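You operate a simulated robot arm through the tools that you are given. There is no shell and no other tool.

Carry out the task below with a simulated robot arm. There is one attempt and no reset: what you move stays moved.

TASK
Fold both lips of the white cleat in the bench vise.
Fine: slide the jaw shut, lock the grey lever, tap the lips flat with the black mallet, put it back; leave the cleat clamped; the other cleats stay. Set down upright: black mallet.
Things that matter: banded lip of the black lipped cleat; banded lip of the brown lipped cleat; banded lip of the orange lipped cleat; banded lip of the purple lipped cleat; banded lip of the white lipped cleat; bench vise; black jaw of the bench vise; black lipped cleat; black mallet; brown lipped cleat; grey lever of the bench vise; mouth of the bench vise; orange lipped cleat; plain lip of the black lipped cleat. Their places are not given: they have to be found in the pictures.

The check looks at the end state, three seconds after you hand in, the way a careful person would. Anything else that was tipped, shoved, dropped, spilled or broken makes it a failure. Flat cloth is picked up by pressing the open fingertips on it (5 to 10 N) and closing them slowly along it; thin cloth reads only 2 to 8 mm in the jaws.

THE ROBOT
A 7-joint arm with a two-finger parallel gripper, fixed in place. Base frame: the origin is on the floor under the middle of its stand, x ahead of it, y to its left, z up; the work surface is at about z = 820. Readings come in mm, degrees, newtons and seconds.
It reaches about 1524 mm from its shoulder. Its first joint turns from -149.0 to 149.0 degrees. Payload 3.5 kg.
The TCP is the grasp point between the finger pads, 23 mm short of the fingertips. In the tool frame z runs along the fingers and y along their closing line. Largest opening 94 mm; finger width 38, thickness 10; the body of the gripper, 54 by 96 mm, starts 39 mm behind the TCP.
Orientation is that of the tool frame in the base frame, as a unit quaternion [x, y, z, w]. With the fingers straight down and closing along the base's y, the tool's x points along the base's -x, its y along +y and its z along -z.

THE INTERFACE
- The arm moves only by the tool send_rows. Its argument "plan" is a list of rows, each an object of numbers (a shift or turn left out is 0, a gripper value left out holds the last): "gripper": the closure, from 0 (fully open) to 1 (shut); "tx", "ty", "tz": the shift along the base's x, y, z in mm; "rx", "ry", "rz": the turn, a rotation vector about the base's x, y, z in degrees. In form: [{"gripper": .., "tx": .., "ty": .., "tz": .., "rx": .., "ry": .., "rz": ..}, ...]. A call has 1 to 20 rows; each row shifts and turns the commanded pose from where the row before left it. Rows are played at 5 a second. More than 50 mm and 8.6 degrees between two rows, or a gripper value outside its range, and nothing of the call is played. A pose out of reach is approached as far as the arm can. The call stops where the force on the tool passes 40 N (or 10 N more than at its start, if that is more) or the arm is blocked; 0.2 s more then pass. The fingers move at their own pace (about 153 mm/s each) and stop on an object; they squeeze with about 32 N. The grip force told is the motor's: it shows also when the fingers shut on nothing. Time passes only in rows, and 0.2 s behind the last, so rows that do not move let the fingers close. It gives the time, the measured TCP pose, the force on the tool (base axes), the opening and the grip force at its end, in the units of the frame above (readings bear some noise), with the torque about the TCP (base axes, N m) and any sound that the robot's microphone picked up.
- Cameras (640 x 400 px; columns grow to the right, rows downward): "scene" is fixed at [52.3, 655.8, 1571.3]; the picture's right is [0.34, -0.94, 0.00], its down [-0.72, -0.26, -0.64] and it looks along [0.60, 0.22, -0.77] (base axes); focal length 260 px, centre (320, 200). "wrist" rides on the gripper at [86, 16, -74] in the tool frame; the picture's right is [-0.18, 0.98, 0.00], its down [-0.58, -0.11, -0.81] and it looks along [-0.79, -0.15, 0.59] (tool axes); focal length 243 px, centre (320, 200).
- grab_frame(camera): a new picture of that camera. The clock stands still meanwhile.
- measure_at(camera, pixels): for up to 12 pixels [column, row] of the newest picture of that camera ("zoom" is the newest enlarged one), the place [x, y, z] in the base frame of the surface seen there, good to about 2 mm, but the place of the scene camera against the robot may be out by one fixed shift of up to 12 mm in any direction. The clock stands still meanwhile.
- zoom(camera, box): a new picture of the part [left, top, right, bottom] of that camera's present view, enlarged. The clock stands still meanwhile.
- finish_job(): hands the job in; it is judged then, once.

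Unless the task says otherwise, let go and move clear before handing in.

The tools are called after ">>>" as a command line: name --argument value ..., lists and objects as JSON in quotes. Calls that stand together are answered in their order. send_rows: Moves the arm, as the interface text tells. Its arguments: {"type":"object","properties":{"plan":{"type":"array","items":{"type":"object","properties":{"gripper":{"type":"number"},"tx":{"type":"number"},"ty":{"type":"number"},"tz":{"type":"number"},"rx":{"type":"number"},"ry":{"type":"number"},"rz":{"type":"number"}}}}},"required":["plan"]} The other tools are called the same way: grab_frame (camera) takes a picture; measure_at (camera, pixels) gives the place of the surface under pixels of a picture; zoom (camera, box) takes an enlarged picture of a part of a camera's view; finish_job () hands the job in.

At the start:

```text
time: 0.0
position: [844.4, 702.0, 1179.7]
tcp_rot: [0.0, 1.0, 0.0, 0.0]
force: [-0.5, 0.1, 0.5]
torque: [-0.01, 0.0, 0.02]
finger_gap: 93.8
grip_force: 0.1
```

scene: 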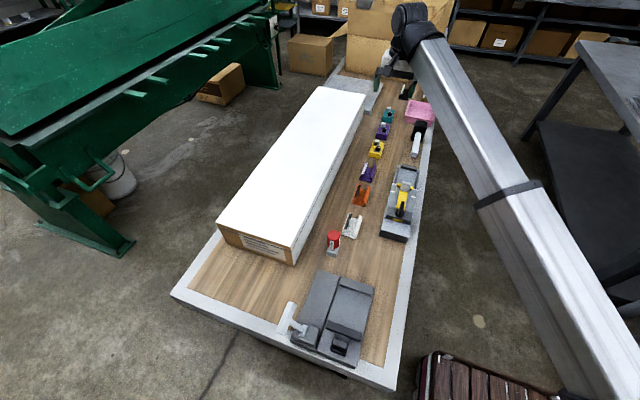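
wrist: 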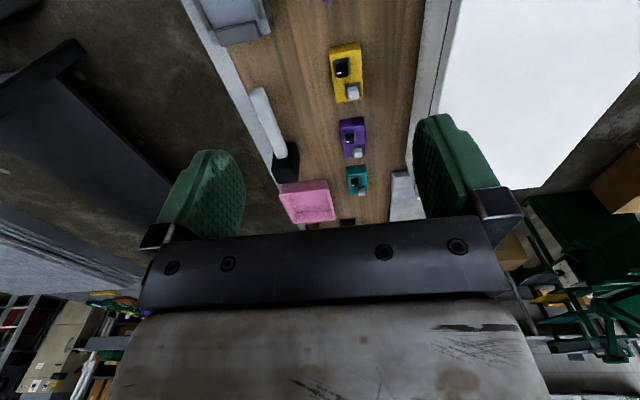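

The scene shows a bench with a row of small colored items, a vise-like thing near (335,315) and another grey thing with yellow at (402,205), and a mallet around (417,140). I'll zoom in for detail.

>>> zoom --camera "scene" --box '[300, 180, 440, 268]'

>>> zoom --camera "scene" --box '[340, 80, 450, 190]'

>>> zoom --camera "scene" --box '[260, 220, 420, 390]'

```text
4.55 times, centred on (370, 224) of scene
```

zoom: 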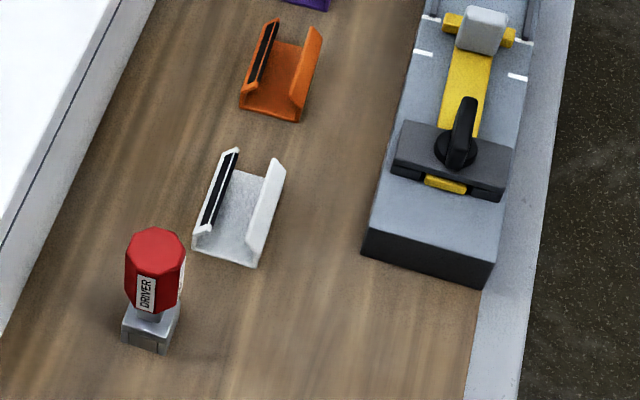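

```text
3.64 times, centred on (395, 135) of scene
```

zoom: 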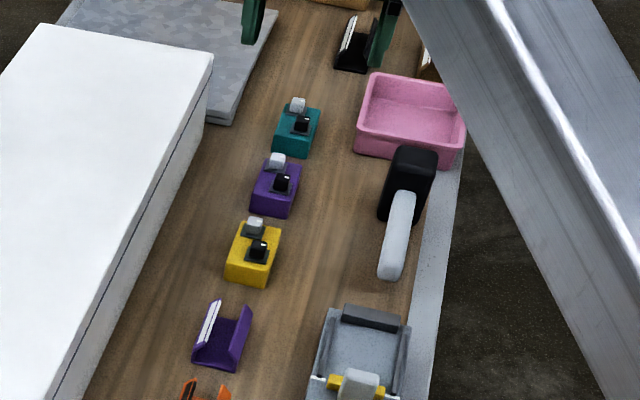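

```text
2.35 times, centred on (340, 305) of scene
```

zoom: 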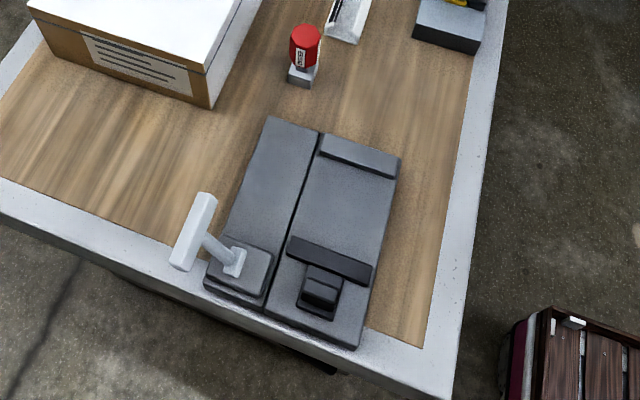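

The large fixture at (335,315) has a black sliding jaw, a light grey T-lever and a fixed back jaw, and looks like the vise. The yellow-slide fixture at (402,205) looks like something else. I'll measure and zoom closer.

>>> zoom --camera "scene" --box '[280, 265, 390, 375]'

>>> measure_at --camera "zoom" --pixels '[[140, 160], [190, 60], [330, 110], [300, 200], [290, 265], [375, 300], [310, 345], [120, 285], [85, 170], [60, 260], [310, 80], [400, 100]]'

>>> zoom --camera "scene" --box '[370, 150, 440, 250]'

>>> zoom --camera "scene" --box '[320, 195, 380, 255]'

```text
3.64 times, centred on (335, 320) of scene
```

zoom: 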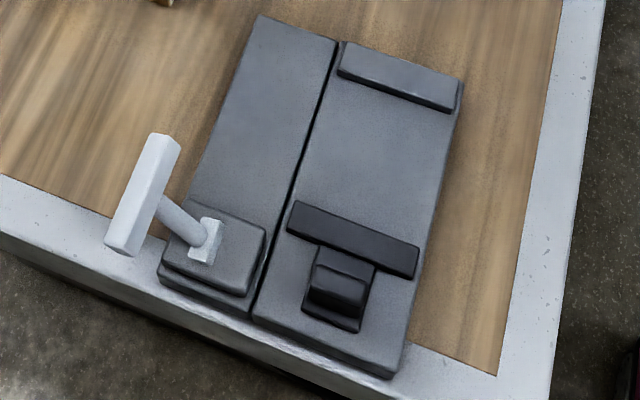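

```text
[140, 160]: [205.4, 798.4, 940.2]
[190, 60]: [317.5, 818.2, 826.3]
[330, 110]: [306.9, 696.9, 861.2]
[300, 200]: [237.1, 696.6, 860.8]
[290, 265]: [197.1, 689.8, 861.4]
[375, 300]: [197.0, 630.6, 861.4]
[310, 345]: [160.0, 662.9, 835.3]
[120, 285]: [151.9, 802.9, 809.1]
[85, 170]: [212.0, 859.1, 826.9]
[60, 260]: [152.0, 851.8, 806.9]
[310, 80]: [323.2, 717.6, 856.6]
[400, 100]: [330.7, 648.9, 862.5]
```

```text
4.00 times, centred on (405, 200) of scene
```

zoom: 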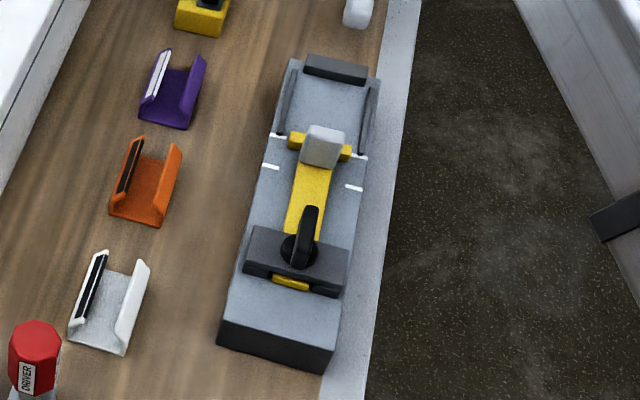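

```text
6.67 times, centred on (350, 225) of scene
```

zoom: 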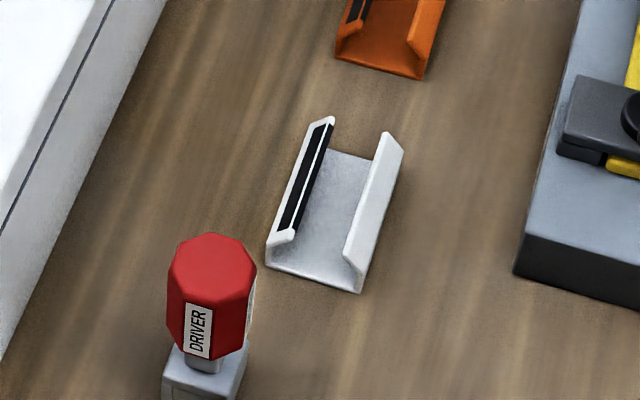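

The big fixture matches "black jaw + grey lever"; the other has a yellow slide and a black lever. Next I'll measure the mallet, the white cleat and the vise parts in close zooms.

>>> zoom --camera "scene" --box '[395, 110, 440, 165]'

>>> measure_at --camera "scene" --pixels '[[419, 126], [413, 133], [415, 142], [414, 154], [424, 130], [405, 160], [410, 100], [425, 105], [400, 175]]'

>>> zoom --camera "scene" --box '[335, 205, 370, 245]'

>>> measure_at --camera "zoom" --pixels '[[320, 200], [250, 150], [400, 200], [300, 50], [460, 70], [200, 300], [360, 350], [330, 120], [300, 290], [230, 260], [340, 330]]'

```text
7.27 times, centred on (418, 138) of scene
```

zoom: 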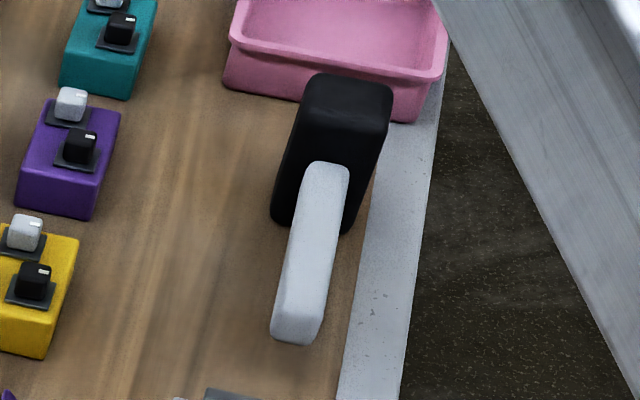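

```text
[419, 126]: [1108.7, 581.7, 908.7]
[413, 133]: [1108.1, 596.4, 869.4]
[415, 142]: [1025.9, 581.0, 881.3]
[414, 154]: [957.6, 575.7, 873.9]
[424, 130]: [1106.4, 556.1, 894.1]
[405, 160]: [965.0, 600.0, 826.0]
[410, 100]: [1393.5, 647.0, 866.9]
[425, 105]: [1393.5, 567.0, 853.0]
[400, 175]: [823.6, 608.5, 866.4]
```

```text
10.00 times, centred on (352, 225) of scene
```

zoom: 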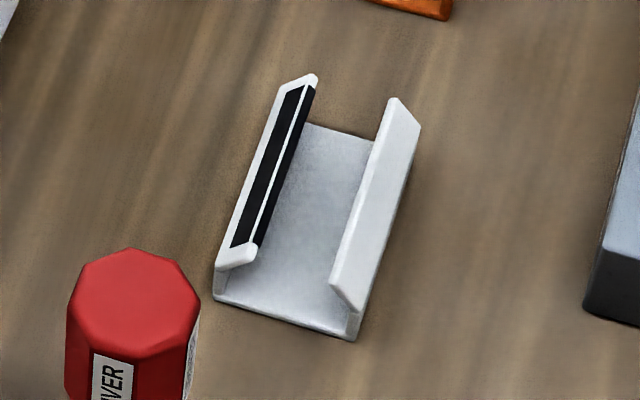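

```text
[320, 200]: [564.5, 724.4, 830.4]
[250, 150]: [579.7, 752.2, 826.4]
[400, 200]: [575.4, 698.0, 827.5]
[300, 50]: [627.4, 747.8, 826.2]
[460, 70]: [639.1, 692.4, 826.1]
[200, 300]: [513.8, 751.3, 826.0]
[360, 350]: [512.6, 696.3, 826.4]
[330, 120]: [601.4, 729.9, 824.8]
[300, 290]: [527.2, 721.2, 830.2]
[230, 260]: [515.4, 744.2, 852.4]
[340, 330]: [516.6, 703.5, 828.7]
```

Scene readings put the bench at z≈826 (so some shift). The mallet head is at about (1108,580) with its handle reaching to x≈957, and the white cleat is near (560,724). I'll move the arm back along x so the wrist camera sees the cleat.

>>> send_rows --plan '[{"gripper": 0, "tx": -45}, {"tx": -45}, {"tx": -45}, {"tx": -45}, {"tx": -45, "tz": -10}, {"tx": -45, "tz": -10}, {"tx": -45, "tz": -10}, {"tx": -45, "tz": -10}, {"tx": -45, "tz": -10}, {"tx": -45, "tz": -10}, {"tx": -45, "tz": -10}, {}]'

>>> grab_frame --camera "wrist"

>>> grab_frame --camera "scene"

```text
time: 2.6
position: [347.7, 701.1, 1109.4]
tcp_rot: [0.001, 1.0, 0.001, 0.0]
force: [0.1, 0.7, 0.7]
torque: [-0.05, 0.0, 0.02]
finger_gap: 93.8
grip_force: 0.0
```

```text
taken
```

wrist: 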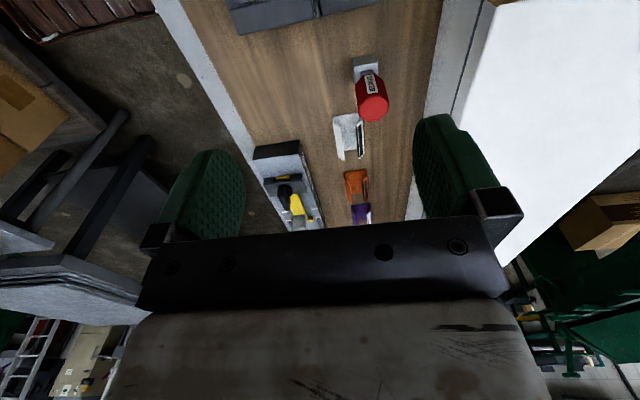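

```text
taken
```

scene: 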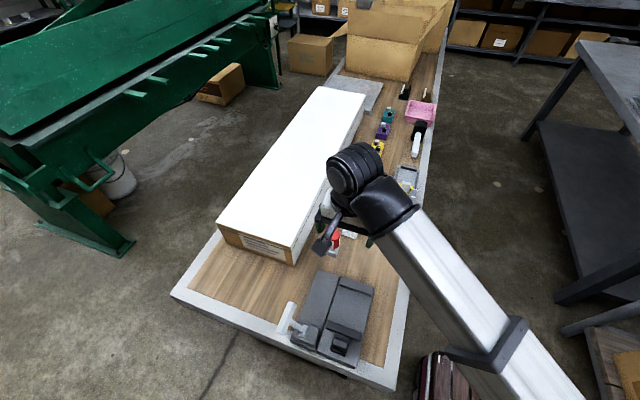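

The wrist view shows the white cleat at (348,137), the driver at (370,95) and the vise's edge at the top. I'll zoom and measure the cleat here.

>>> zoom --camera "wrist" --box '[310, 50, 410, 220]'

>>> zoom --camera "wrist" --box '[325, 105, 375, 165]'

>>> measure_at --camera "zoom" --pixels '[[200, 100], [200, 200], [320, 120], [320, 200], [260, 120], [260, 250], [340, 300], [370, 150], [380, 250], [120, 200], [450, 200], [300, 60]]'

```text
2.35 times, centred on (360, 135) of wrist
```

zoom: 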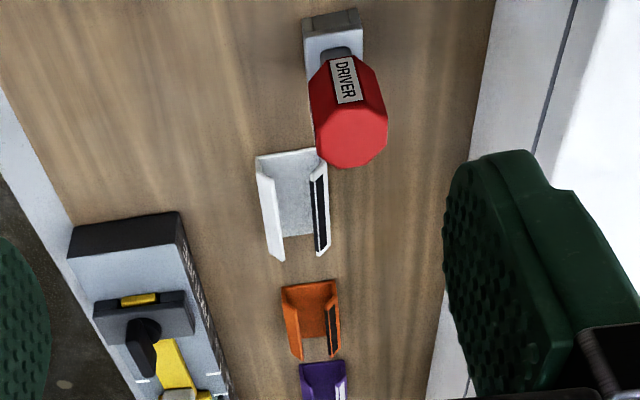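

```text
6.67 times, centred on (350, 135) of wrist
```

zoom: 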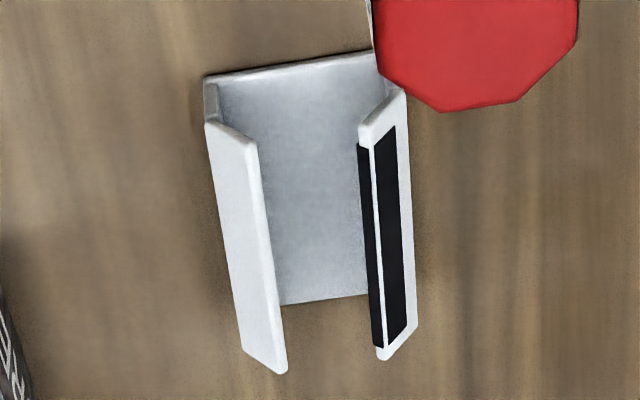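

```text
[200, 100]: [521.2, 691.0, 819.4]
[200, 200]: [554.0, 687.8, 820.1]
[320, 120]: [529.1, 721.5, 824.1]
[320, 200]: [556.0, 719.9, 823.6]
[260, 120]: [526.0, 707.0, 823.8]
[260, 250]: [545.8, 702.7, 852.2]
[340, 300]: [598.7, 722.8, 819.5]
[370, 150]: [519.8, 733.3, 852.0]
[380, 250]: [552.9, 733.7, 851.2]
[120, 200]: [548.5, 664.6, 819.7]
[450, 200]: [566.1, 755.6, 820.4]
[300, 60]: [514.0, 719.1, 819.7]
```

The cleat's base is at z≈824 and the lips lean inward with their tops near z≈852; the cleat spans about x 514–600, y 695–745. Next I'll look at the vise with the wrist camera.

>>> send_rows --plan '[{"tx": -45}, {"tx": -45}, {"tx": -45}, {"tx": -45}, {"tx": -45}, {"tx": -25}, {}]'

>>> grab_frame --camera "wrist"

```text
time: 4.2
position: [100.3, 708.5, 1097.3]
tcp_rot: [0.001, 1.0, 0.006, 0.0]
force: [0.1, 0.1, -0.2]
torque: [-0.01, -0.02, -0.01]
finger_gap: 93.8
grip_force: 0.1
out of reach, approached as far as the arm can: row 4, 5
```

```text
taken
```

wrist: 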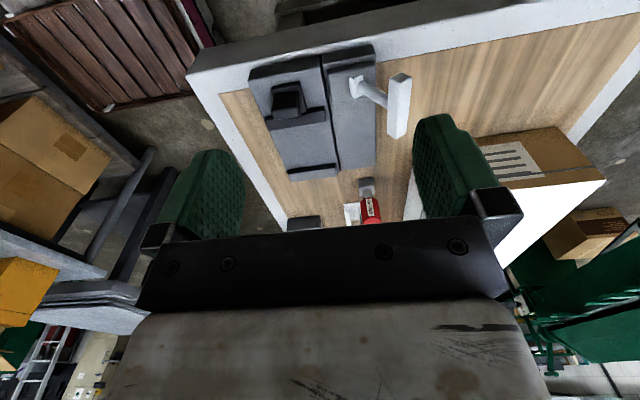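

The vise shows fully here: black jaw at (290,100), fixed jaw near (310,170), grey lever at (385,100). I'll zoom in and measure.

>>> zoom --camera "wrist" --box '[235, 35, 425, 195]'

>>> measure_at --camera "wrist" --pixels '[[295, 120], [270, 124], [325, 116], [292, 88], [305, 150], [335, 150], [360, 130], [312, 171], [290, 178], [352, 100], [380, 60], [260, 80]]'

>>> zoom --camera "wrist" --box '[250, 70, 350, 190]'

>>> zoom --camera "wrist" --box '[330, 50, 430, 150]'

```text
2.50 times, centred on (330, 115) of wrist
```

zoom: 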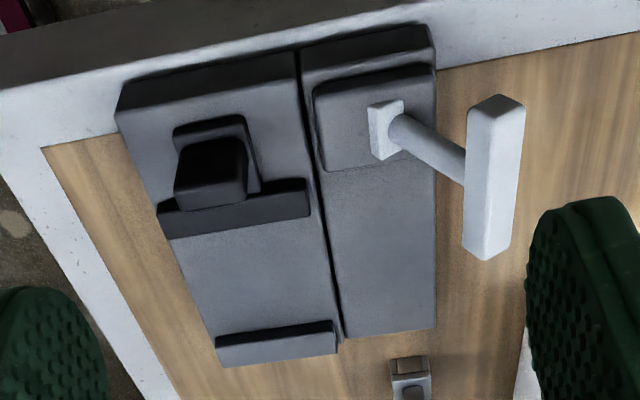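

```text
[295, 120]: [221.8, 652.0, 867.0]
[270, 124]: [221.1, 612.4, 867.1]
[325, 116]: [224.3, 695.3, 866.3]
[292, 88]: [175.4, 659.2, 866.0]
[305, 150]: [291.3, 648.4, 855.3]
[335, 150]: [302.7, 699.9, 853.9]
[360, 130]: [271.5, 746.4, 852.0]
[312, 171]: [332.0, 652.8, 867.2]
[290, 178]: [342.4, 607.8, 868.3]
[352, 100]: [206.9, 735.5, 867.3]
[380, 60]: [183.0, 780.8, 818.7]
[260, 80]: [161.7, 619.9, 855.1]
```

```text
3.33 times, centred on (300, 130) of wrist
```

zoom: 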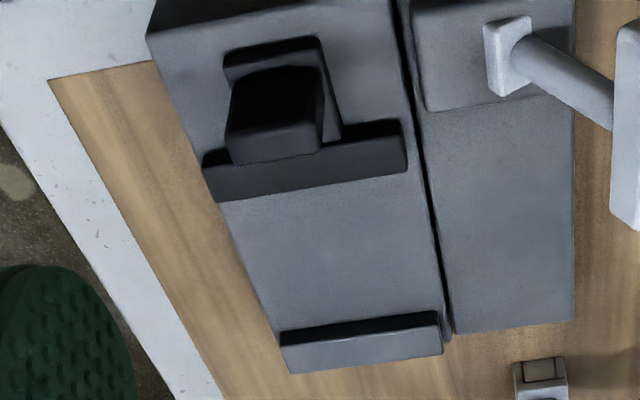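

```text
4.00 times, centred on (380, 100) of wrist
```

zoom: 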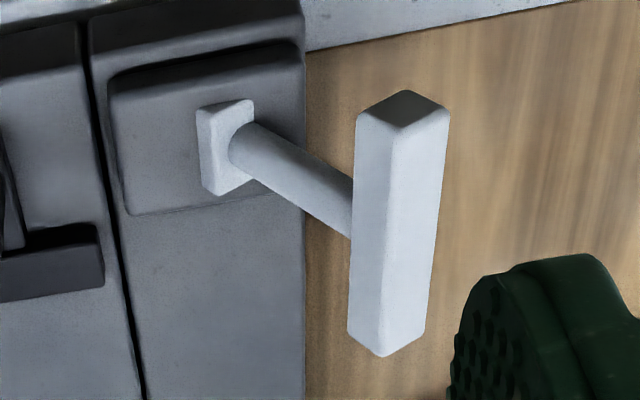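

The vise deck is at z≈854, the jaw tops at ≈867, and the mouth spans roughly x 225–330, y 610–700. The lever leans toward +y with a bar parallel to x. I'll measure the jaw, knob and lever points more finely.

>>> zoom --camera "wrist" --box '[240, 60, 350, 190]'

>>> measure_at --camera "zoom" --pixels '[[212, 190], [388, 158], [212, 208], [390, 175], [290, 345], [430, 325], [285, 360], [435, 340], [250, 110], [290, 130], [260, 165], [320, 255]]'

>>> zoom --camera "wrist" --box '[320, 35, 420, 185]'

>>> measure_at --camera "zoom" --pixels '[[395, 150], [395, 250], [420, 130], [420, 240], [385, 270], [330, 175], [265, 150], [245, 160], [270, 175], [200, 280], [410, 115], [300, 165]]'

```text
3.08 times, centred on (295, 125) of wrist
```

zoom: 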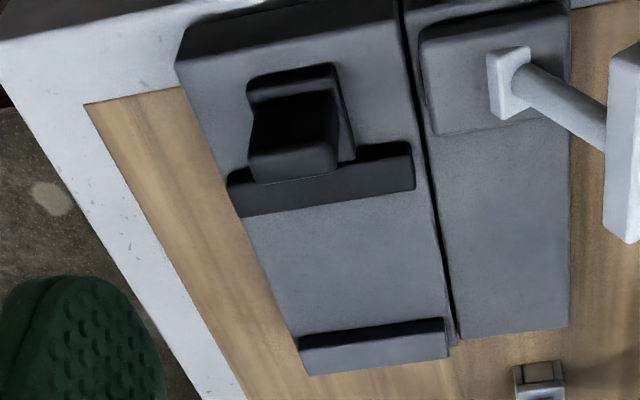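

```text
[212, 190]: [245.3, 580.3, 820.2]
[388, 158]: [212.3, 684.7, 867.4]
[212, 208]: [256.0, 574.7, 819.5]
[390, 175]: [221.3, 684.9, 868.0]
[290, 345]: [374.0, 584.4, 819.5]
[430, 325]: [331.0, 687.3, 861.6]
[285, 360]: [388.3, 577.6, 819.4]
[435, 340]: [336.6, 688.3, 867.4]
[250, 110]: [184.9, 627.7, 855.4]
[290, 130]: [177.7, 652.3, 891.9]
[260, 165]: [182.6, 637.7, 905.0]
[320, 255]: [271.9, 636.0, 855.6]
```

```text
2.67 times, centred on (370, 110) of wrist
```

zoom: 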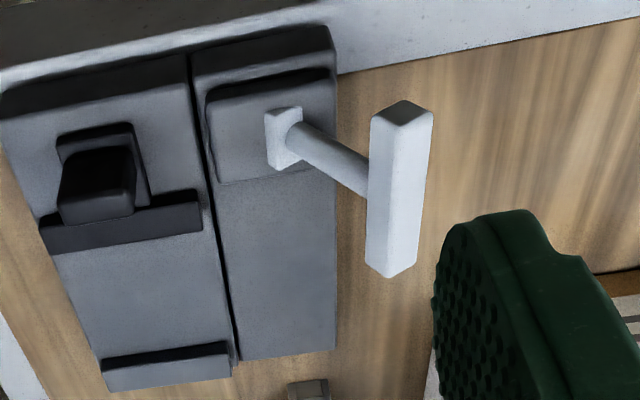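

```text
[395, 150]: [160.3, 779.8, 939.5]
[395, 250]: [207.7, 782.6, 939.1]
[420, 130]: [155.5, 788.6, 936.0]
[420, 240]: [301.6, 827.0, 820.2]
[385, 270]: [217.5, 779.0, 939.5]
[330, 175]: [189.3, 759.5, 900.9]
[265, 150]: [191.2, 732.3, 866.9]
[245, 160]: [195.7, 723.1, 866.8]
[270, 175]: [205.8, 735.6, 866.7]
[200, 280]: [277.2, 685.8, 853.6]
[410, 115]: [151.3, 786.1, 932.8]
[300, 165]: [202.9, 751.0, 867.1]
```

The knob is a tall post (top z≈905 at about (183,640)). The lever bar centres near (186,780,940) with its hub near (190,738,870). I'll take finer measurements of the mouth edges.

>>> zoom --camera "wrist" --box '[255, 95, 355, 185]'

>>> measure_at --camera "zoom" --pixels '[[130, 125], [250, 105], [370, 85], [130, 110], [250, 90], [370, 70], [240, 325], [300, 318], [420, 300], [240, 335], [300, 330], [420, 315]]'

>>> measure_at --camera "zoom" --pixels '[[130, 135], [250, 115], [370, 95], [130, 142], [250, 122], [370, 102], [240, 345], [300, 345], [420, 325], [240, 355], [300, 350], [420, 335]]'

```text
4.44 times, centred on (305, 140) of wrist
```

zoom: 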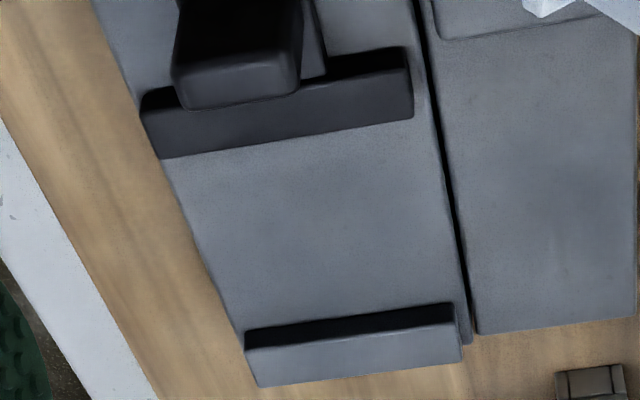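

```text
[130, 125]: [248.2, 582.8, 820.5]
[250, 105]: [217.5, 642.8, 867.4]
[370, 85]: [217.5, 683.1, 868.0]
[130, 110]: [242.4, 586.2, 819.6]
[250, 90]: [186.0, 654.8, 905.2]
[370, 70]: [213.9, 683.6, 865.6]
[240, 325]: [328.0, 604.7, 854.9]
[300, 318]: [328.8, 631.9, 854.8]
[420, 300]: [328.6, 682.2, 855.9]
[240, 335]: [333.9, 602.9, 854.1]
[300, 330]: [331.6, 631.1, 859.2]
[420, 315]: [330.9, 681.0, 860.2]
```

```text
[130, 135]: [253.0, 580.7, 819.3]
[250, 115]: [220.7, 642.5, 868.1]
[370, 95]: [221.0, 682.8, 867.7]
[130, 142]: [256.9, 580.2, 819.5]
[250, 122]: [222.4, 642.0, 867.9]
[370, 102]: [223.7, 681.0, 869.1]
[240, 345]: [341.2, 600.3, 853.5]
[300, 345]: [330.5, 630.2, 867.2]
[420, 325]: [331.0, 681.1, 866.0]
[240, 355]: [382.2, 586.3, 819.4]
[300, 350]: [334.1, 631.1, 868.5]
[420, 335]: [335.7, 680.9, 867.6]
```

The fixed jaw's face is at x≈330. I'll pin down the black jaw's front edge and the y extents of both jaws.

>>> measure_at --camera "zoom" --pixels '[[175, 150], [250, 138], [330, 128], [405, 112], [155, 120], [408, 80], [255, 365], [455, 345], [200, 200], [430, 180], [250, 155], [330, 145]]'

>>> measure_at --camera "wrist" --pixels '[[367, 190], [372, 195], [277, 100], [303, 100], [280, 112], [300, 112], [320, 60], [265, 70], [372, 165], [340, 168], [395, 135], [388, 140]]'

```text
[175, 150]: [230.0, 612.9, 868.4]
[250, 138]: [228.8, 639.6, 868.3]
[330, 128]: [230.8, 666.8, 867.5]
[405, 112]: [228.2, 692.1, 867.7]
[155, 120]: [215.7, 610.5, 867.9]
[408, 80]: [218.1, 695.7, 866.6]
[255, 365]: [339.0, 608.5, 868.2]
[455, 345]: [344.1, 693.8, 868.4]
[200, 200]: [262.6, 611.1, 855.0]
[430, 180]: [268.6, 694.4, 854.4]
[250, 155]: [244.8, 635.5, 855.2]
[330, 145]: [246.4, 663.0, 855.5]
```

```text
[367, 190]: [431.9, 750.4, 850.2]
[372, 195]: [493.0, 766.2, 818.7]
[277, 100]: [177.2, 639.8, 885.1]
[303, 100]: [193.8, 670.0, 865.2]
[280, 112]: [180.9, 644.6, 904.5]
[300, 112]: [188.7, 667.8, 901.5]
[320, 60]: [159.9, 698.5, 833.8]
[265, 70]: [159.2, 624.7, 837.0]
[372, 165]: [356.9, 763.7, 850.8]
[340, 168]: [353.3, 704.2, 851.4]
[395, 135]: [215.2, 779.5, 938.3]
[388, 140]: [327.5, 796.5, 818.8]
```

The mouth runs from about x=231 to x=330 and y 608–697, with the deck at z≈855 and jaws at 868. The knob post is at about (183,653), top 905. Before placing anything I'll take hold of the knob to learn the jaw's travel, moving first above it with the fingers partly open.

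>>> send_rows --plan '[{"gripper": 0.35, "tx": 30, "ty": -18, "tz": -20}, {"tx": 30, "ty": -18, "tz": -30}, {"tx": 24, "ty": -15, "tz": -30}, {}]'

>>> grab_frame --camera "wrist"

>>> grab_frame --camera "scene"

```text
time: 5.2
position: [185.2, 655.1, 1018.6]
tcp_rot: [-0.001, 1.0, 0.0, 0.0]
force: [-0.5, 0.1, 0.2]
torque: [-0.01, 0.02, -0.02]
finger_gap: 61.1
grip_force: 0.0
```

```text
taken
```

wrist: 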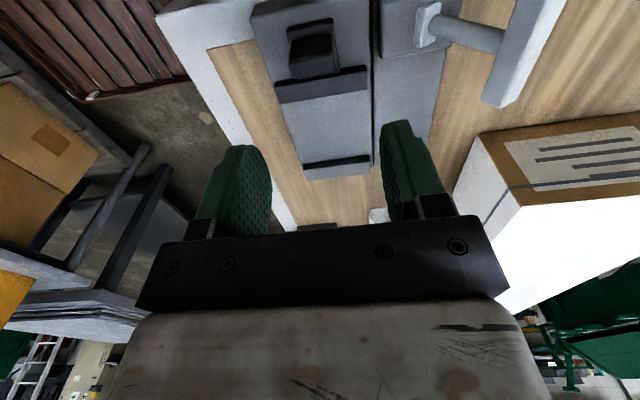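

```text
taken
```

scene: 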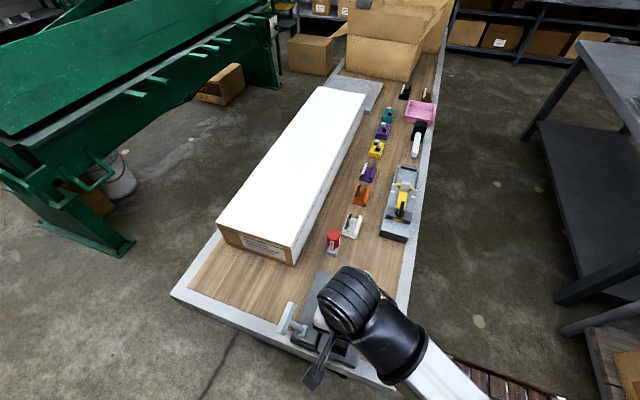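

The arm tracks well above the knob (TCP 185,655,1019). I'll measure the knob and the lever hub in this nearer wrist view.

>>> zoom --camera "wrist" --box '[255, 0, 395, 185]'

>>> measure_at --camera "wrist" --pixels '[[305, 70], [322, 65], [338, 73], [292, 78], [314, 80], [336, 58], [292, 55], [300, 40], [318, 45], [330, 30], [314, 30], [345, 60]]'

>>> zoom --camera "wrist" --box '[370, 0, 570, 120]'

>>> measure_at --camera "wrist" --pixels '[[420, 20], [430, 10], [418, 45], [435, 40], [440, 20], [470, 35], [500, 40], [520, 30], [500, 95], [490, 90], [530, 60], [395, 45]]'

```text
2.16 times, centred on (325, 92) of wrist
```

zoom: 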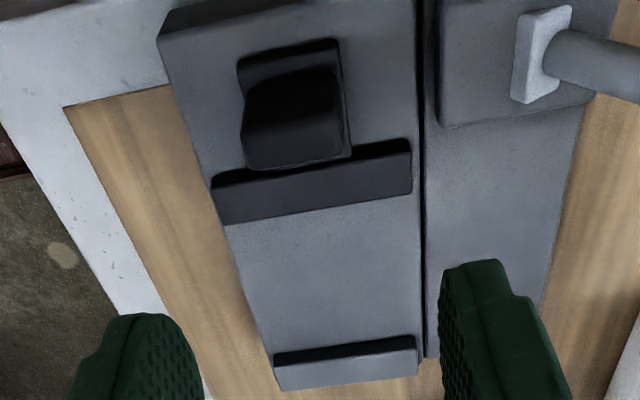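

```text
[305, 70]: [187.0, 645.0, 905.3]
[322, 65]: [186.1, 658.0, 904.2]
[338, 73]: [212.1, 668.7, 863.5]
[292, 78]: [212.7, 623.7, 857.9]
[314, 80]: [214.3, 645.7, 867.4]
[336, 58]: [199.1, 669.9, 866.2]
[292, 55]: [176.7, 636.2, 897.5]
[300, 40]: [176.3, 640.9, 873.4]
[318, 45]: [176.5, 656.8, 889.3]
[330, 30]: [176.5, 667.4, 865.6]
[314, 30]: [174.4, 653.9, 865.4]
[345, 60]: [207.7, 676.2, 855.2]
```

```text
3.20 times, centred on (470, 60) of wrist
```

zoom: 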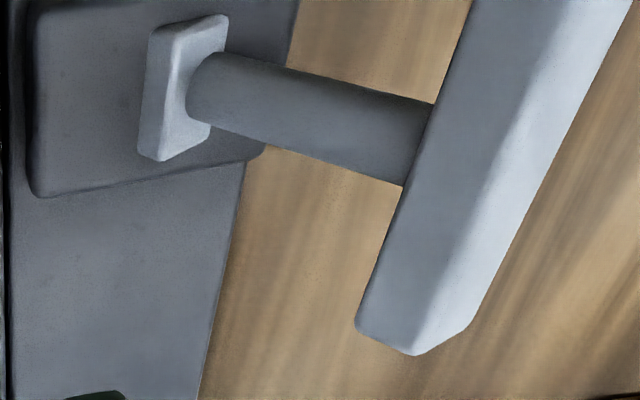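

```text
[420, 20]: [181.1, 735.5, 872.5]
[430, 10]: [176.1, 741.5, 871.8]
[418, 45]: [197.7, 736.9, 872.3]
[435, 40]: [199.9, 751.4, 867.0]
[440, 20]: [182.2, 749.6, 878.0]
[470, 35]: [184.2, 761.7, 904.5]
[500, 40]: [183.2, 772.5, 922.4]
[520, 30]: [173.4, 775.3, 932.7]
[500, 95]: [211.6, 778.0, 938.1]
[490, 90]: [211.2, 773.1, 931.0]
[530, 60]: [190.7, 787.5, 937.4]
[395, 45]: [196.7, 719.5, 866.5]
```

The knob spans x 176–195, y 636–670, top z 905. I'll descend to TCP z≈895 around it and close.

>>> send_rows --plan '[{"tx": 0, "ty": -1, "tz": -40}, {"ty": -1, "tz": -40}, {"tz": -25}, {"tz": -18}, {}, {"gripper": 0.7}, {"gripper": 0.7}, {"gripper": 0.7}]'

>>> grab_frame --camera "wrist"

```text
time: 7.0
position: [185.4, 652.4, 897.3]
tcp_rot: [0.001, 1.0, -0.001, 0.0]
force: [2.4, -28.4, -11.3]
torque: [0.3, -0.03, 0.11]
finger_gap: 40.8
grip_force: 14.3
```

```text
taken
```

wrist: 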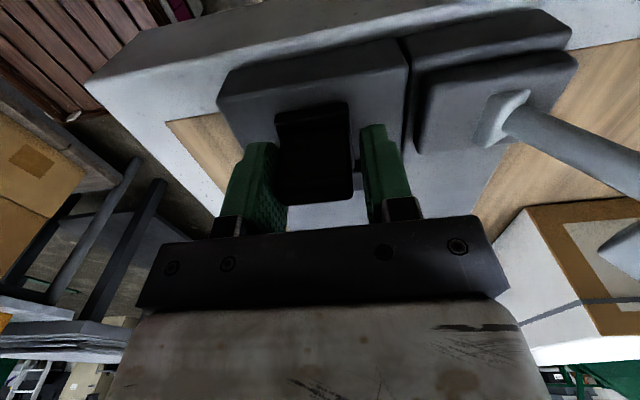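

The −y finger touched first (force −28 N in y, gap 40.8), so the knob centre is a little to −y. I'll shift −y about 4 mm while closing.

>>> send_rows --plan '[{"gripper": 0.55}, {"ty": -2}, {"ty": -2}, {"gripper": 0.62}, {"gripper": 0.7}, {}]'

```text
time: 8.4
position: [184.5, 649.5, 897.7]
tcp_rot: [-0.001, 1.0, 0.0, 0.0]
force: [0.1, -2.0, 4.7]
torque: [-0.3, -0.07, 0.04]
finger_gap: 35.9
grip_force: 44.9
```

The knob is gripped (gap 35.9 mm, side force near zero). Now I'll slide +x gently to learn the travel.

>>> send_rows --plan '[{"tx": 3}, {"tx": 4}, {"tx": 5}, {"tx": 5}, {"tx": 5}, {}]'

```text
time: 9.8
position: [206.0, 650.0, 896.7]
tcp_rot: [0.001, 1.0, 0.0, 0.0]
force: [-0.2, 8.4, 12.4]
torque: [-0.31, 0.0, -0.17]
finger_gap: 36.2
grip_force: 45.0
```

It moved 21 mm with almost no x force. I'll continue and watch.

>>> send_rows --plan '[{"tx": 5}, {"tx": 5}, {"tx": 5}, {"tx": 5}, {"tx": 5}, {"tx": 3}, {}]'

>>> grab_frame --camera "wrist"

```text
time: 11.4
position: [233.8, 649.7, 897.4]
tcp_rot: [0.0, 1.0, 0.0, 0.001]
force: [-0.9, 10.3, 20.5]
torque: [0.11, 0.31, -0.04]
finger_gap: 35.9
grip_force: 44.5
```

```text
taken
```

wrist: 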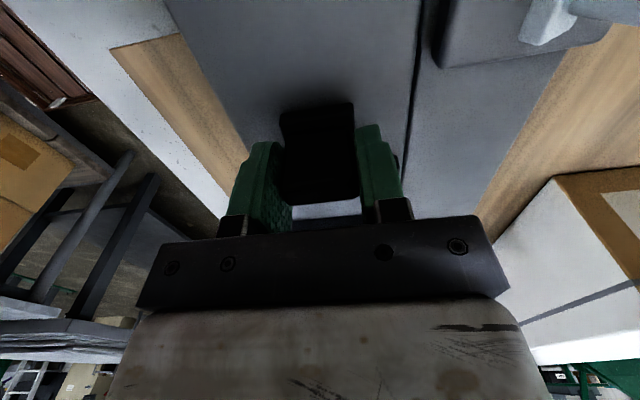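

The jaw followed 49 mm (gap now ≈50). A few more mm will show whether it goes below the cleat's width.

>>> send_rows --plan '[{"tx": 3}, {"tx": 3}, {"tx": 3}, {"tx": 3}, {"tx": 3}, {}]'

```text
time: 12.4
position: [241.2, 649.3, 896.4]
tcp_rot: [-0.001, 1.0, 0.001, -0.006]
force: [-17.4, 6.4, 5.5]
torque: [-0.68, -0.9, -0.47]
finger_gap: 35.9
grip_force: 44.9
stopped in row 5: the force on the tool passed its limit at 42 N (the readings are from after the stop); the commanded pose is now the measured one
```

The jaw stopped at TCP x≈241, about 56 mm of travel, leaving a minimum gap of ≈43 mm. That's just under the cleat's ~48 mm width, so the cleat is meant to be clamped across its walls (lips parallel to the jaws). Now I'll pull the jaw back open.

>>> send_rows --plan '[{"tx": -4}, {"tx": -6}, {"tx": -6}, {"tx": -6}, {"tx": -6}, {"tx": -6}, {"tx": -6}, {"tx": -6}, {"tx": -5}, {"tx": -4}, {"tx": -2}, {}]'

```text
time: 15.0
position: [185.2, 650.6, 895.2]
tcp_rot: [-0.002, 1.0, 0.0, -0.004]
force: [0.7, 5.6, 5.9]
torque: [-0.4, -1.05, -0.2]
finger_gap: 35.9
grip_force: 44.9
```

The jaw is back at its start (TCP x≈185). I'll release and lift.

>>> send_rows --plan '[{"gripper": 0.35}, {"gripper": 0.35}, {}, {"tz": 30}, {"tz": 45}, {"tz": 45}, {"tz": 45}, {"tz": 30}, {}]'

>>> grab_frame --camera "wrist"

>>> grab_frame --camera "scene"

```text
time: 17.0
position: [186.4, 653.5, 1082.0]
tcp_rot: [-0.001, 1.0, 0.005, -0.002]
force: [0.3, 0.0, 0.6]
torque: [0.04, 0.04, 0.0]
finger_gap: 61.0
grip_force: 0.1
out of reach, approached as far as the arm can: row 8
```

```text
taken
```

wrist: 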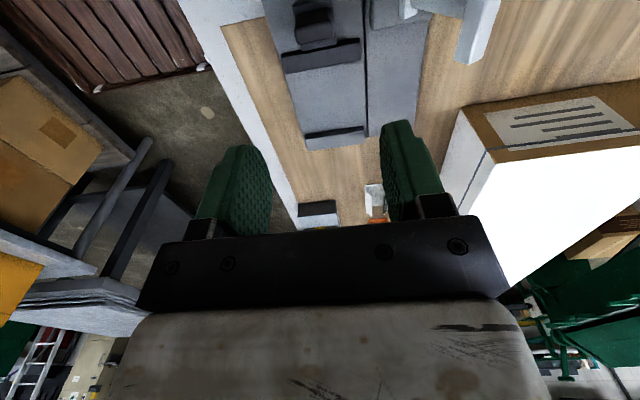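

```text
taken
```

scene: 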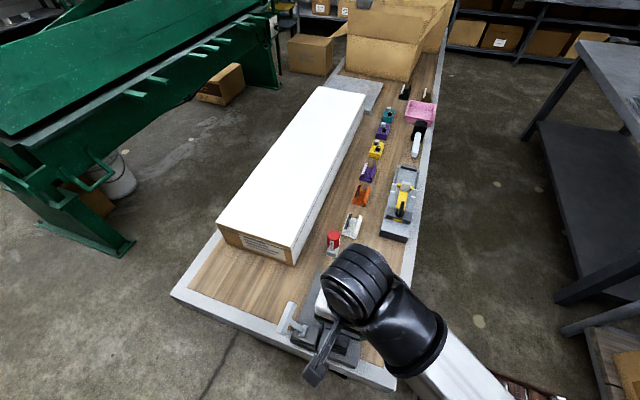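

The vise looks unchanged with the jaw open again. Now I'll measure the driver and cleat for the pick.

>>> zoom --camera "scene" --box '[315, 200, 375, 265]'

>>> measure_at --camera "scene" --pixels '[[333, 235], [329, 238], [338, 238], [332, 247], [335, 252], [330, 253], [336, 243], [333, 232]]'

>>> zoom --camera "wrist" --box '[350, 170, 410, 230]'

>>> measure_at --camera "wrist" --pixels '[[375, 188], [370, 200], [380, 200], [375, 212], [378, 218], [372, 186]]'

```text
6.15 times, centred on (345, 232) of scene
```

zoom: 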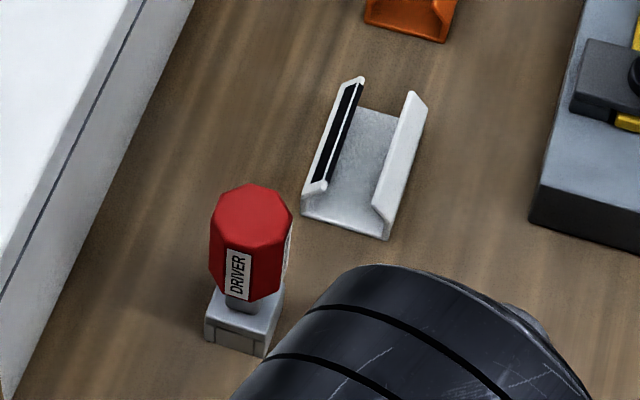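

```text
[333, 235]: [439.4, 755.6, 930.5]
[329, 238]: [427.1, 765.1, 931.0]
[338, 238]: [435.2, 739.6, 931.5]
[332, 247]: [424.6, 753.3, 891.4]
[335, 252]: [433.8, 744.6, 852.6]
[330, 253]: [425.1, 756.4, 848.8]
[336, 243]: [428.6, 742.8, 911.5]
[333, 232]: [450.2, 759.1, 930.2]
```

```text
6.67 times, centred on (380, 200) of wrist
```

zoom: 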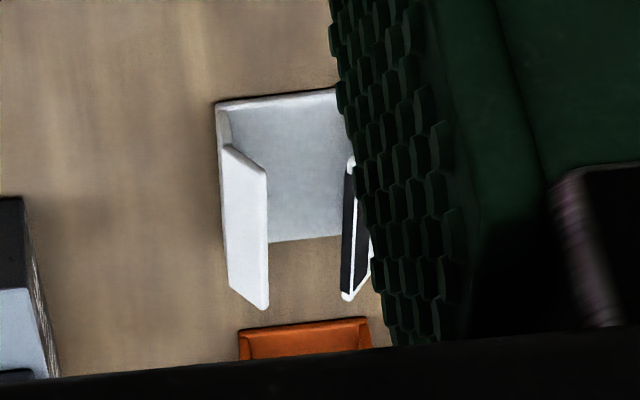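

```text
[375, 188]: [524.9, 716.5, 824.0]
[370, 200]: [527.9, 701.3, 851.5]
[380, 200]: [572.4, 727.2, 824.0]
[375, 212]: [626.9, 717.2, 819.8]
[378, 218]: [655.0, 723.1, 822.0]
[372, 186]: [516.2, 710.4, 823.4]
```

The driver's handle tops out near z≈925 at x 420–455, right where the wrist camera would sit with the current yaw. I'll turn the tool 180° about z so the camera is on the +x side, starting with 90° while moving toward the cleat.

>>> measure_at --camera "scene" --pixels '[[300, 240], [305, 220], [330, 190], [318, 215], [312, 230], [300, 262]]'

>>> send_rows --plan '[{"tx": 30, "ty": 0, "rz": -8}, {"tx": 30, "rz": -8}, {"tx": 30, "rz": -8}, {"tx": 30, "rz": -8}, {"tx": 30, "rz": -8}, {"tx": 30, "rz": -8}, {"tx": 30, "rz": -8}, {"tx": 30, "rz": -8}, {"tx": 30, "rz": -8}, {"rz": -8}, {"rz": -8}, {"rz": -2}, {}]'

>>> grab_frame --camera "wrist"

```text
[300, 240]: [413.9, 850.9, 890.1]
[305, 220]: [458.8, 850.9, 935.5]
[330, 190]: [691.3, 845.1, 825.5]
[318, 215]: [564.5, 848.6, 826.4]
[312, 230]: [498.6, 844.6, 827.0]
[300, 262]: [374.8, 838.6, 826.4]
```

```text
time: 19.8
position: [457.6, 655.3, 1083.0]
tcp_rot: [0.707, 0.707, 0.003, -0.002]
force: [0.5, -0.3, 0.2]
torque: [0.02, 0.0, 0.01]
finger_gap: 60.9
grip_force: 0.0
```

```text
taken
```

wrist: 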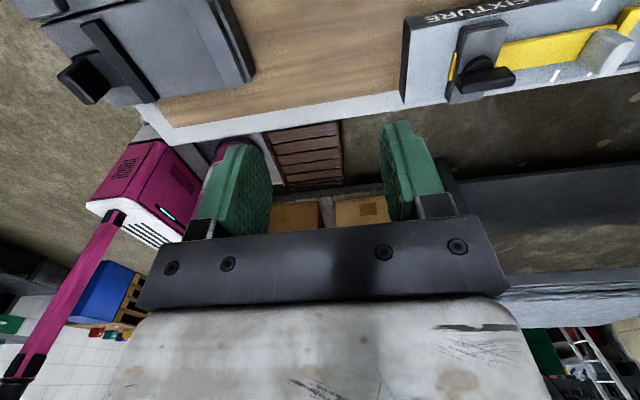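

The turn works (tool x now along +y), and the yellow device is labelled FIXTURE. I'll turn another 90° and move to (700,722) to see the white cleat from the far side.

>>> send_rows --plan '[{"tx": 30, "ty": 8, "rz": -8}, {"tx": 30, "ty": 8, "rz": -8}, {"tx": 30, "ty": 8, "rz": -8}, {"tx": 30, "ty": 8, "rz": -8}, {"tx": 30, "ty": 8, "rz": -8}, {"tx": 30, "ty": 8, "rz": -8}, {"tx": 20, "ty": 8, "rz": -8}, {"tx": 20, "ty": 8, "rz": -8}, {"tx": 20, "rz": -8, "tz": -10}, {"rz": -8, "tz": -15}, {"rz": -8, "tz": -15}, {"rz": -2, "tz": -10}, {}]'

>>> grab_frame --camera "wrist"

```text
time: 22.6
position: [705.4, 627.5, 1068.3]
tcp_rot: [0.918, 0.395, 0.006, 0.014]
force: [0.6, 0.8, -1.3]
torque: [-0.03, -0.01, -0.05]
finger_gap: 61.0
grip_force: 0.0
out of reach, approached as far as the arm can: row 5, 6, 7, 8, 9, 10, 11, 12
```

```text
taken
```

wrist: 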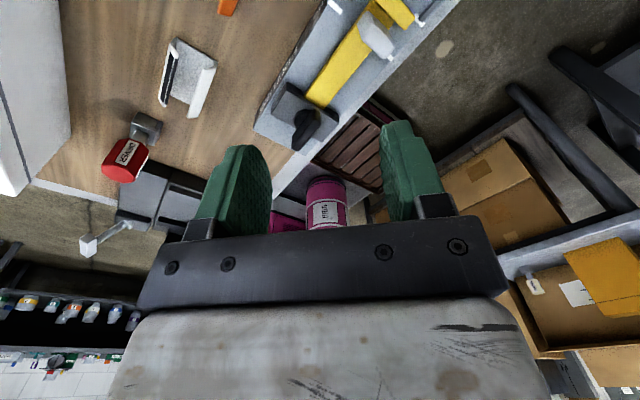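

The wrist reached its turning limit at tool-x ≈ 47°, so going this way to +x isn't possible. I'll turn the other way instead (back through −x toward −y and on), starting with a few rows.

>>> send_rows --plan '[{"rz": 8}, {"rz": 8}, {"rz": 8}, {"rz": 8}, {"rz": 8}, {"rz": 8}, {"rz": 8}, {"rz": 8}, {"rz": 8}, {"rz": 8}, {}]'

```text
time: 25.0
position: [705.3, 626.8, 1069.6]
tcp_rot: [0.458, 0.889, 0.012, 0.005]
force: [0.5, -0.1, 0.4]
torque: [-0.02, -0.05, 0.0]
finger_gap: 61.0
grip_force: 0.1
```

The commanded pose had been reset to the measured one, so I'm now at about 126°. I'll continue turning +144° toward tool-x = −y (270°).

>>> send_rows --plan '[{"rz": 8}, {"rz": 8}, {"rz": 8}, {"rz": 8}, {"rz": 8}, {"rz": 8}, {"rz": 8}, {"rz": 8}, {"rz": 8}, {"rz": 8}, {"rz": 8}, {"rz": 8}, {"rz": 8}, {"rz": 8}, {"rz": 8}, {"rz": 8}, {"rz": 8}, {"rz": 8}, {}]'

```text
time: 29.0
position: [706.0, 627.1, 1068.6]
tcp_rot: [-0.703, 0.711, 0.007, -0.01]
force: [0.8, -0.5, -0.5]
torque: [0.03, 0.03, 0.0]
finger_gap: 61.0
grip_force: 0.1
```

At 270° it's still fine. I'll continue to 360° (tool-x = +x).

>>> send_rows --plan '[{"rz": 8}, {"rz": 8}, {"rz": 8}, {"rz": 8}, {"rz": 8}, {"rz": 8}, {"rz": 8}, {"rz": 8}, {"rz": 8}, {"rz": 8}, {"rz": 8}, {"rz": 2.7}, {}]'

>>> grab_frame --camera "wrist"

```text
time: 31.8
position: [705.8, 626.0, 1069.4]
tcp_rot: [1.0, 0.001, 0.001, 0.013]
force: [-0.5, -0.1, -0.2]
torque: [-0.03, 0.02, 0.05]
finger_gap: 60.9
grip_force: 0.2
```

```text
taken
```

wrist: 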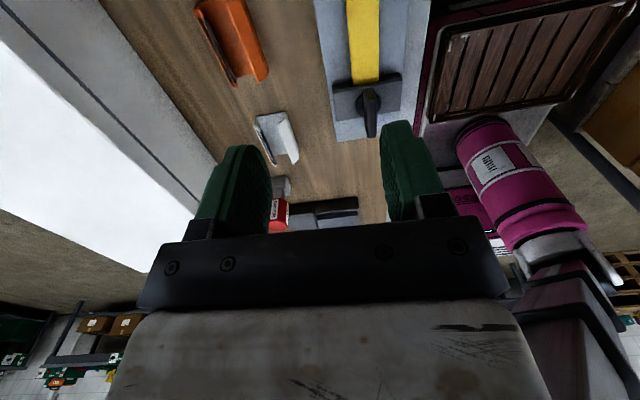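

It works: tool-x = +x now, with a small 1.5° tilt about x to remove. I'll shift to y≈722 and correct the tilt, then look at the cleat.

>>> send_rows --plan '[{"ty": 32, "rx": 0.5, "tz": -10}, {"ty": 32, "rx": 0.5, "tz": -10}, {"ty": 32, "rx": 0.5, "tz": -10}, {}]'

>>> grab_frame --camera "wrist"

>>> zoom --camera "wrist" --box '[265, 80, 405, 190]'

```text
time: 32.8
position: [704.5, 723.1, 1038.9]
tcp_rot: [1.0, 0.0, 0.002, 0.0]
force: [-0.2, 0.0, -0.6]
torque: [-0.01, 0.04, 0.0]
finger_gap: 60.8
grip_force: 0.1
```

```text
taken
```

wrist: 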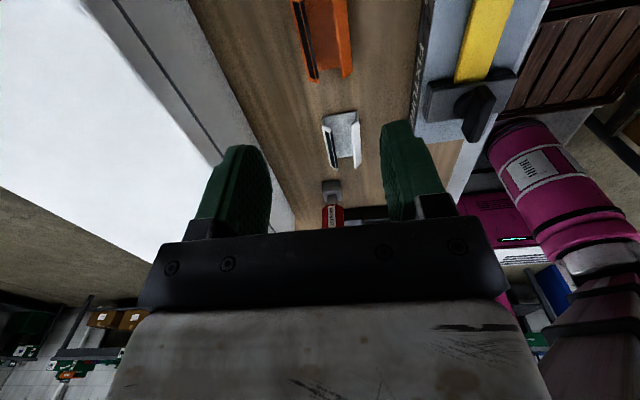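

```text
3.64 times, centred on (335, 135) of wrist
```

zoom: 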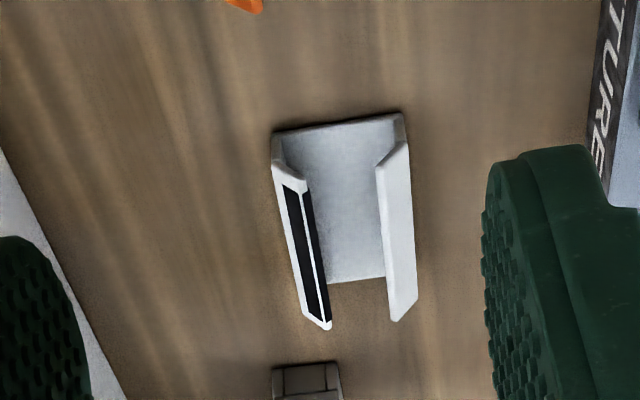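

The cleat is clear from this side. I'll zoom tighter and measure corners for its pose.

>>> zoom --camera "wrist" --box '[310, 105, 375, 175]'

>>> measure_at --camera "zoom" --pixels '[[205, 70], [430, 40], [218, 78], [415, 50], [320, 60], [220, 100], [430, 80], [240, 200], [440, 200], [320, 200], [300, 330], [390, 325]]'

>>> measure_at --camera "zoom" --pixels '[[215, 130], [235, 150], [258, 165], [225, 200], [250, 200], [265, 200], [275, 250], [395, 150], [420, 130], [440, 110], [410, 200], [440, 250]]'

```text
5.71 times, centred on (342, 140) of wrist
```

zoom: 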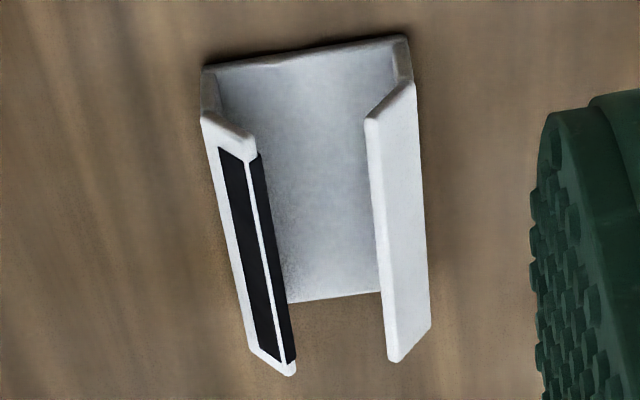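

```text
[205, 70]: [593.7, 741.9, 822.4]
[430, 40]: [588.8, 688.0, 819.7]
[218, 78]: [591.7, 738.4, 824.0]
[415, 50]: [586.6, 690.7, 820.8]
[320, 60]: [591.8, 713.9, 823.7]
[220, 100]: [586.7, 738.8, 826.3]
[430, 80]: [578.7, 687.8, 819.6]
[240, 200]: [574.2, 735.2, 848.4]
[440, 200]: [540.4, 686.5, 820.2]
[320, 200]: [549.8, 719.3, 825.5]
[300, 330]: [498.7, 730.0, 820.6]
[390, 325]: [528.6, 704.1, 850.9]
```

```text
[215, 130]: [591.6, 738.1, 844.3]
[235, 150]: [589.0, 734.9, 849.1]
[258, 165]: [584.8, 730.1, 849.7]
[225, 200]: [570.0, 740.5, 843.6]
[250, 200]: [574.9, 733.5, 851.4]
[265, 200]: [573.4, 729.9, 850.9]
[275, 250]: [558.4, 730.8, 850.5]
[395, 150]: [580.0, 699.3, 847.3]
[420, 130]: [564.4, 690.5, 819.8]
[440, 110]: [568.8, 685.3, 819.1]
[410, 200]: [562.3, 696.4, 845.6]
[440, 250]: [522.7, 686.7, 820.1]
```

The far end of the base is near x≈593 and the near end near x≈515, so the cleat is ~78 mm long and ~49 mm wide, with a yaw of about −3 to −4°. I'll measure the edges more finely.

>>> zoom --camera "wrist" --box '[318, 105, 362, 135]'

>>> measure_at --camera "zoom" --pixels '[[120, 105], [120, 120], [140, 110], [140, 130], [300, 80], [300, 92], [400, 62], [400, 75], [420, 60], [428, 75], [110, 130], [115, 180]]'

>>> measure_at --camera "zoom" --pixels '[[440, 70], [440, 100], [440, 130], [440, 160], [435, 60], [432, 130], [425, 170], [110, 160], [105, 140], [120, 200], [150, 215], [200, 240]]'

```text
13.33 times, centred on (340, 120) of wrist
```

zoom: 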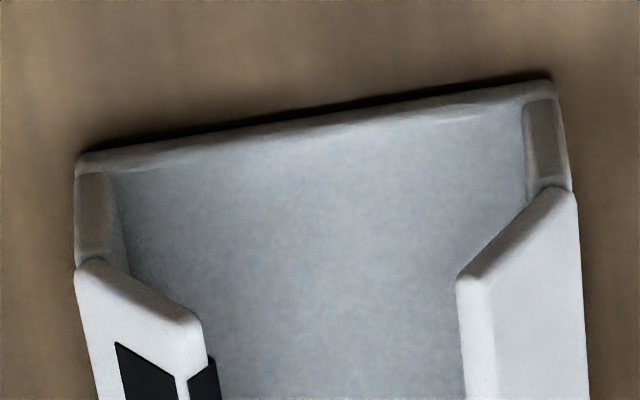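

```text
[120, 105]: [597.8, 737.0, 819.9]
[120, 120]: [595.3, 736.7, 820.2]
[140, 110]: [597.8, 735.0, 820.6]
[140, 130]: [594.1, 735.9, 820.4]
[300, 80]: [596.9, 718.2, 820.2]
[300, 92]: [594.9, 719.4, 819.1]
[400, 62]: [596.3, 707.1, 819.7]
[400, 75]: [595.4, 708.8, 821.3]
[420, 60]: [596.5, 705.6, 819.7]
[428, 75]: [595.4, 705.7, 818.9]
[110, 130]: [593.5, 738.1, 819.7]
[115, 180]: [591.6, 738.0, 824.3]
```

```text
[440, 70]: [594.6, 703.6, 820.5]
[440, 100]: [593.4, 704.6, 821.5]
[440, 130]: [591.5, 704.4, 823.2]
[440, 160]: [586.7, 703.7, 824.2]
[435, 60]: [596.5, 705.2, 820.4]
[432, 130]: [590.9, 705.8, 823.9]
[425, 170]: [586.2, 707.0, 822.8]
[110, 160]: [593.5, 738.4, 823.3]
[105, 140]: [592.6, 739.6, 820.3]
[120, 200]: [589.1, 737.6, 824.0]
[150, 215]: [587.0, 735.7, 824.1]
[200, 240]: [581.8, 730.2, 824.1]
```

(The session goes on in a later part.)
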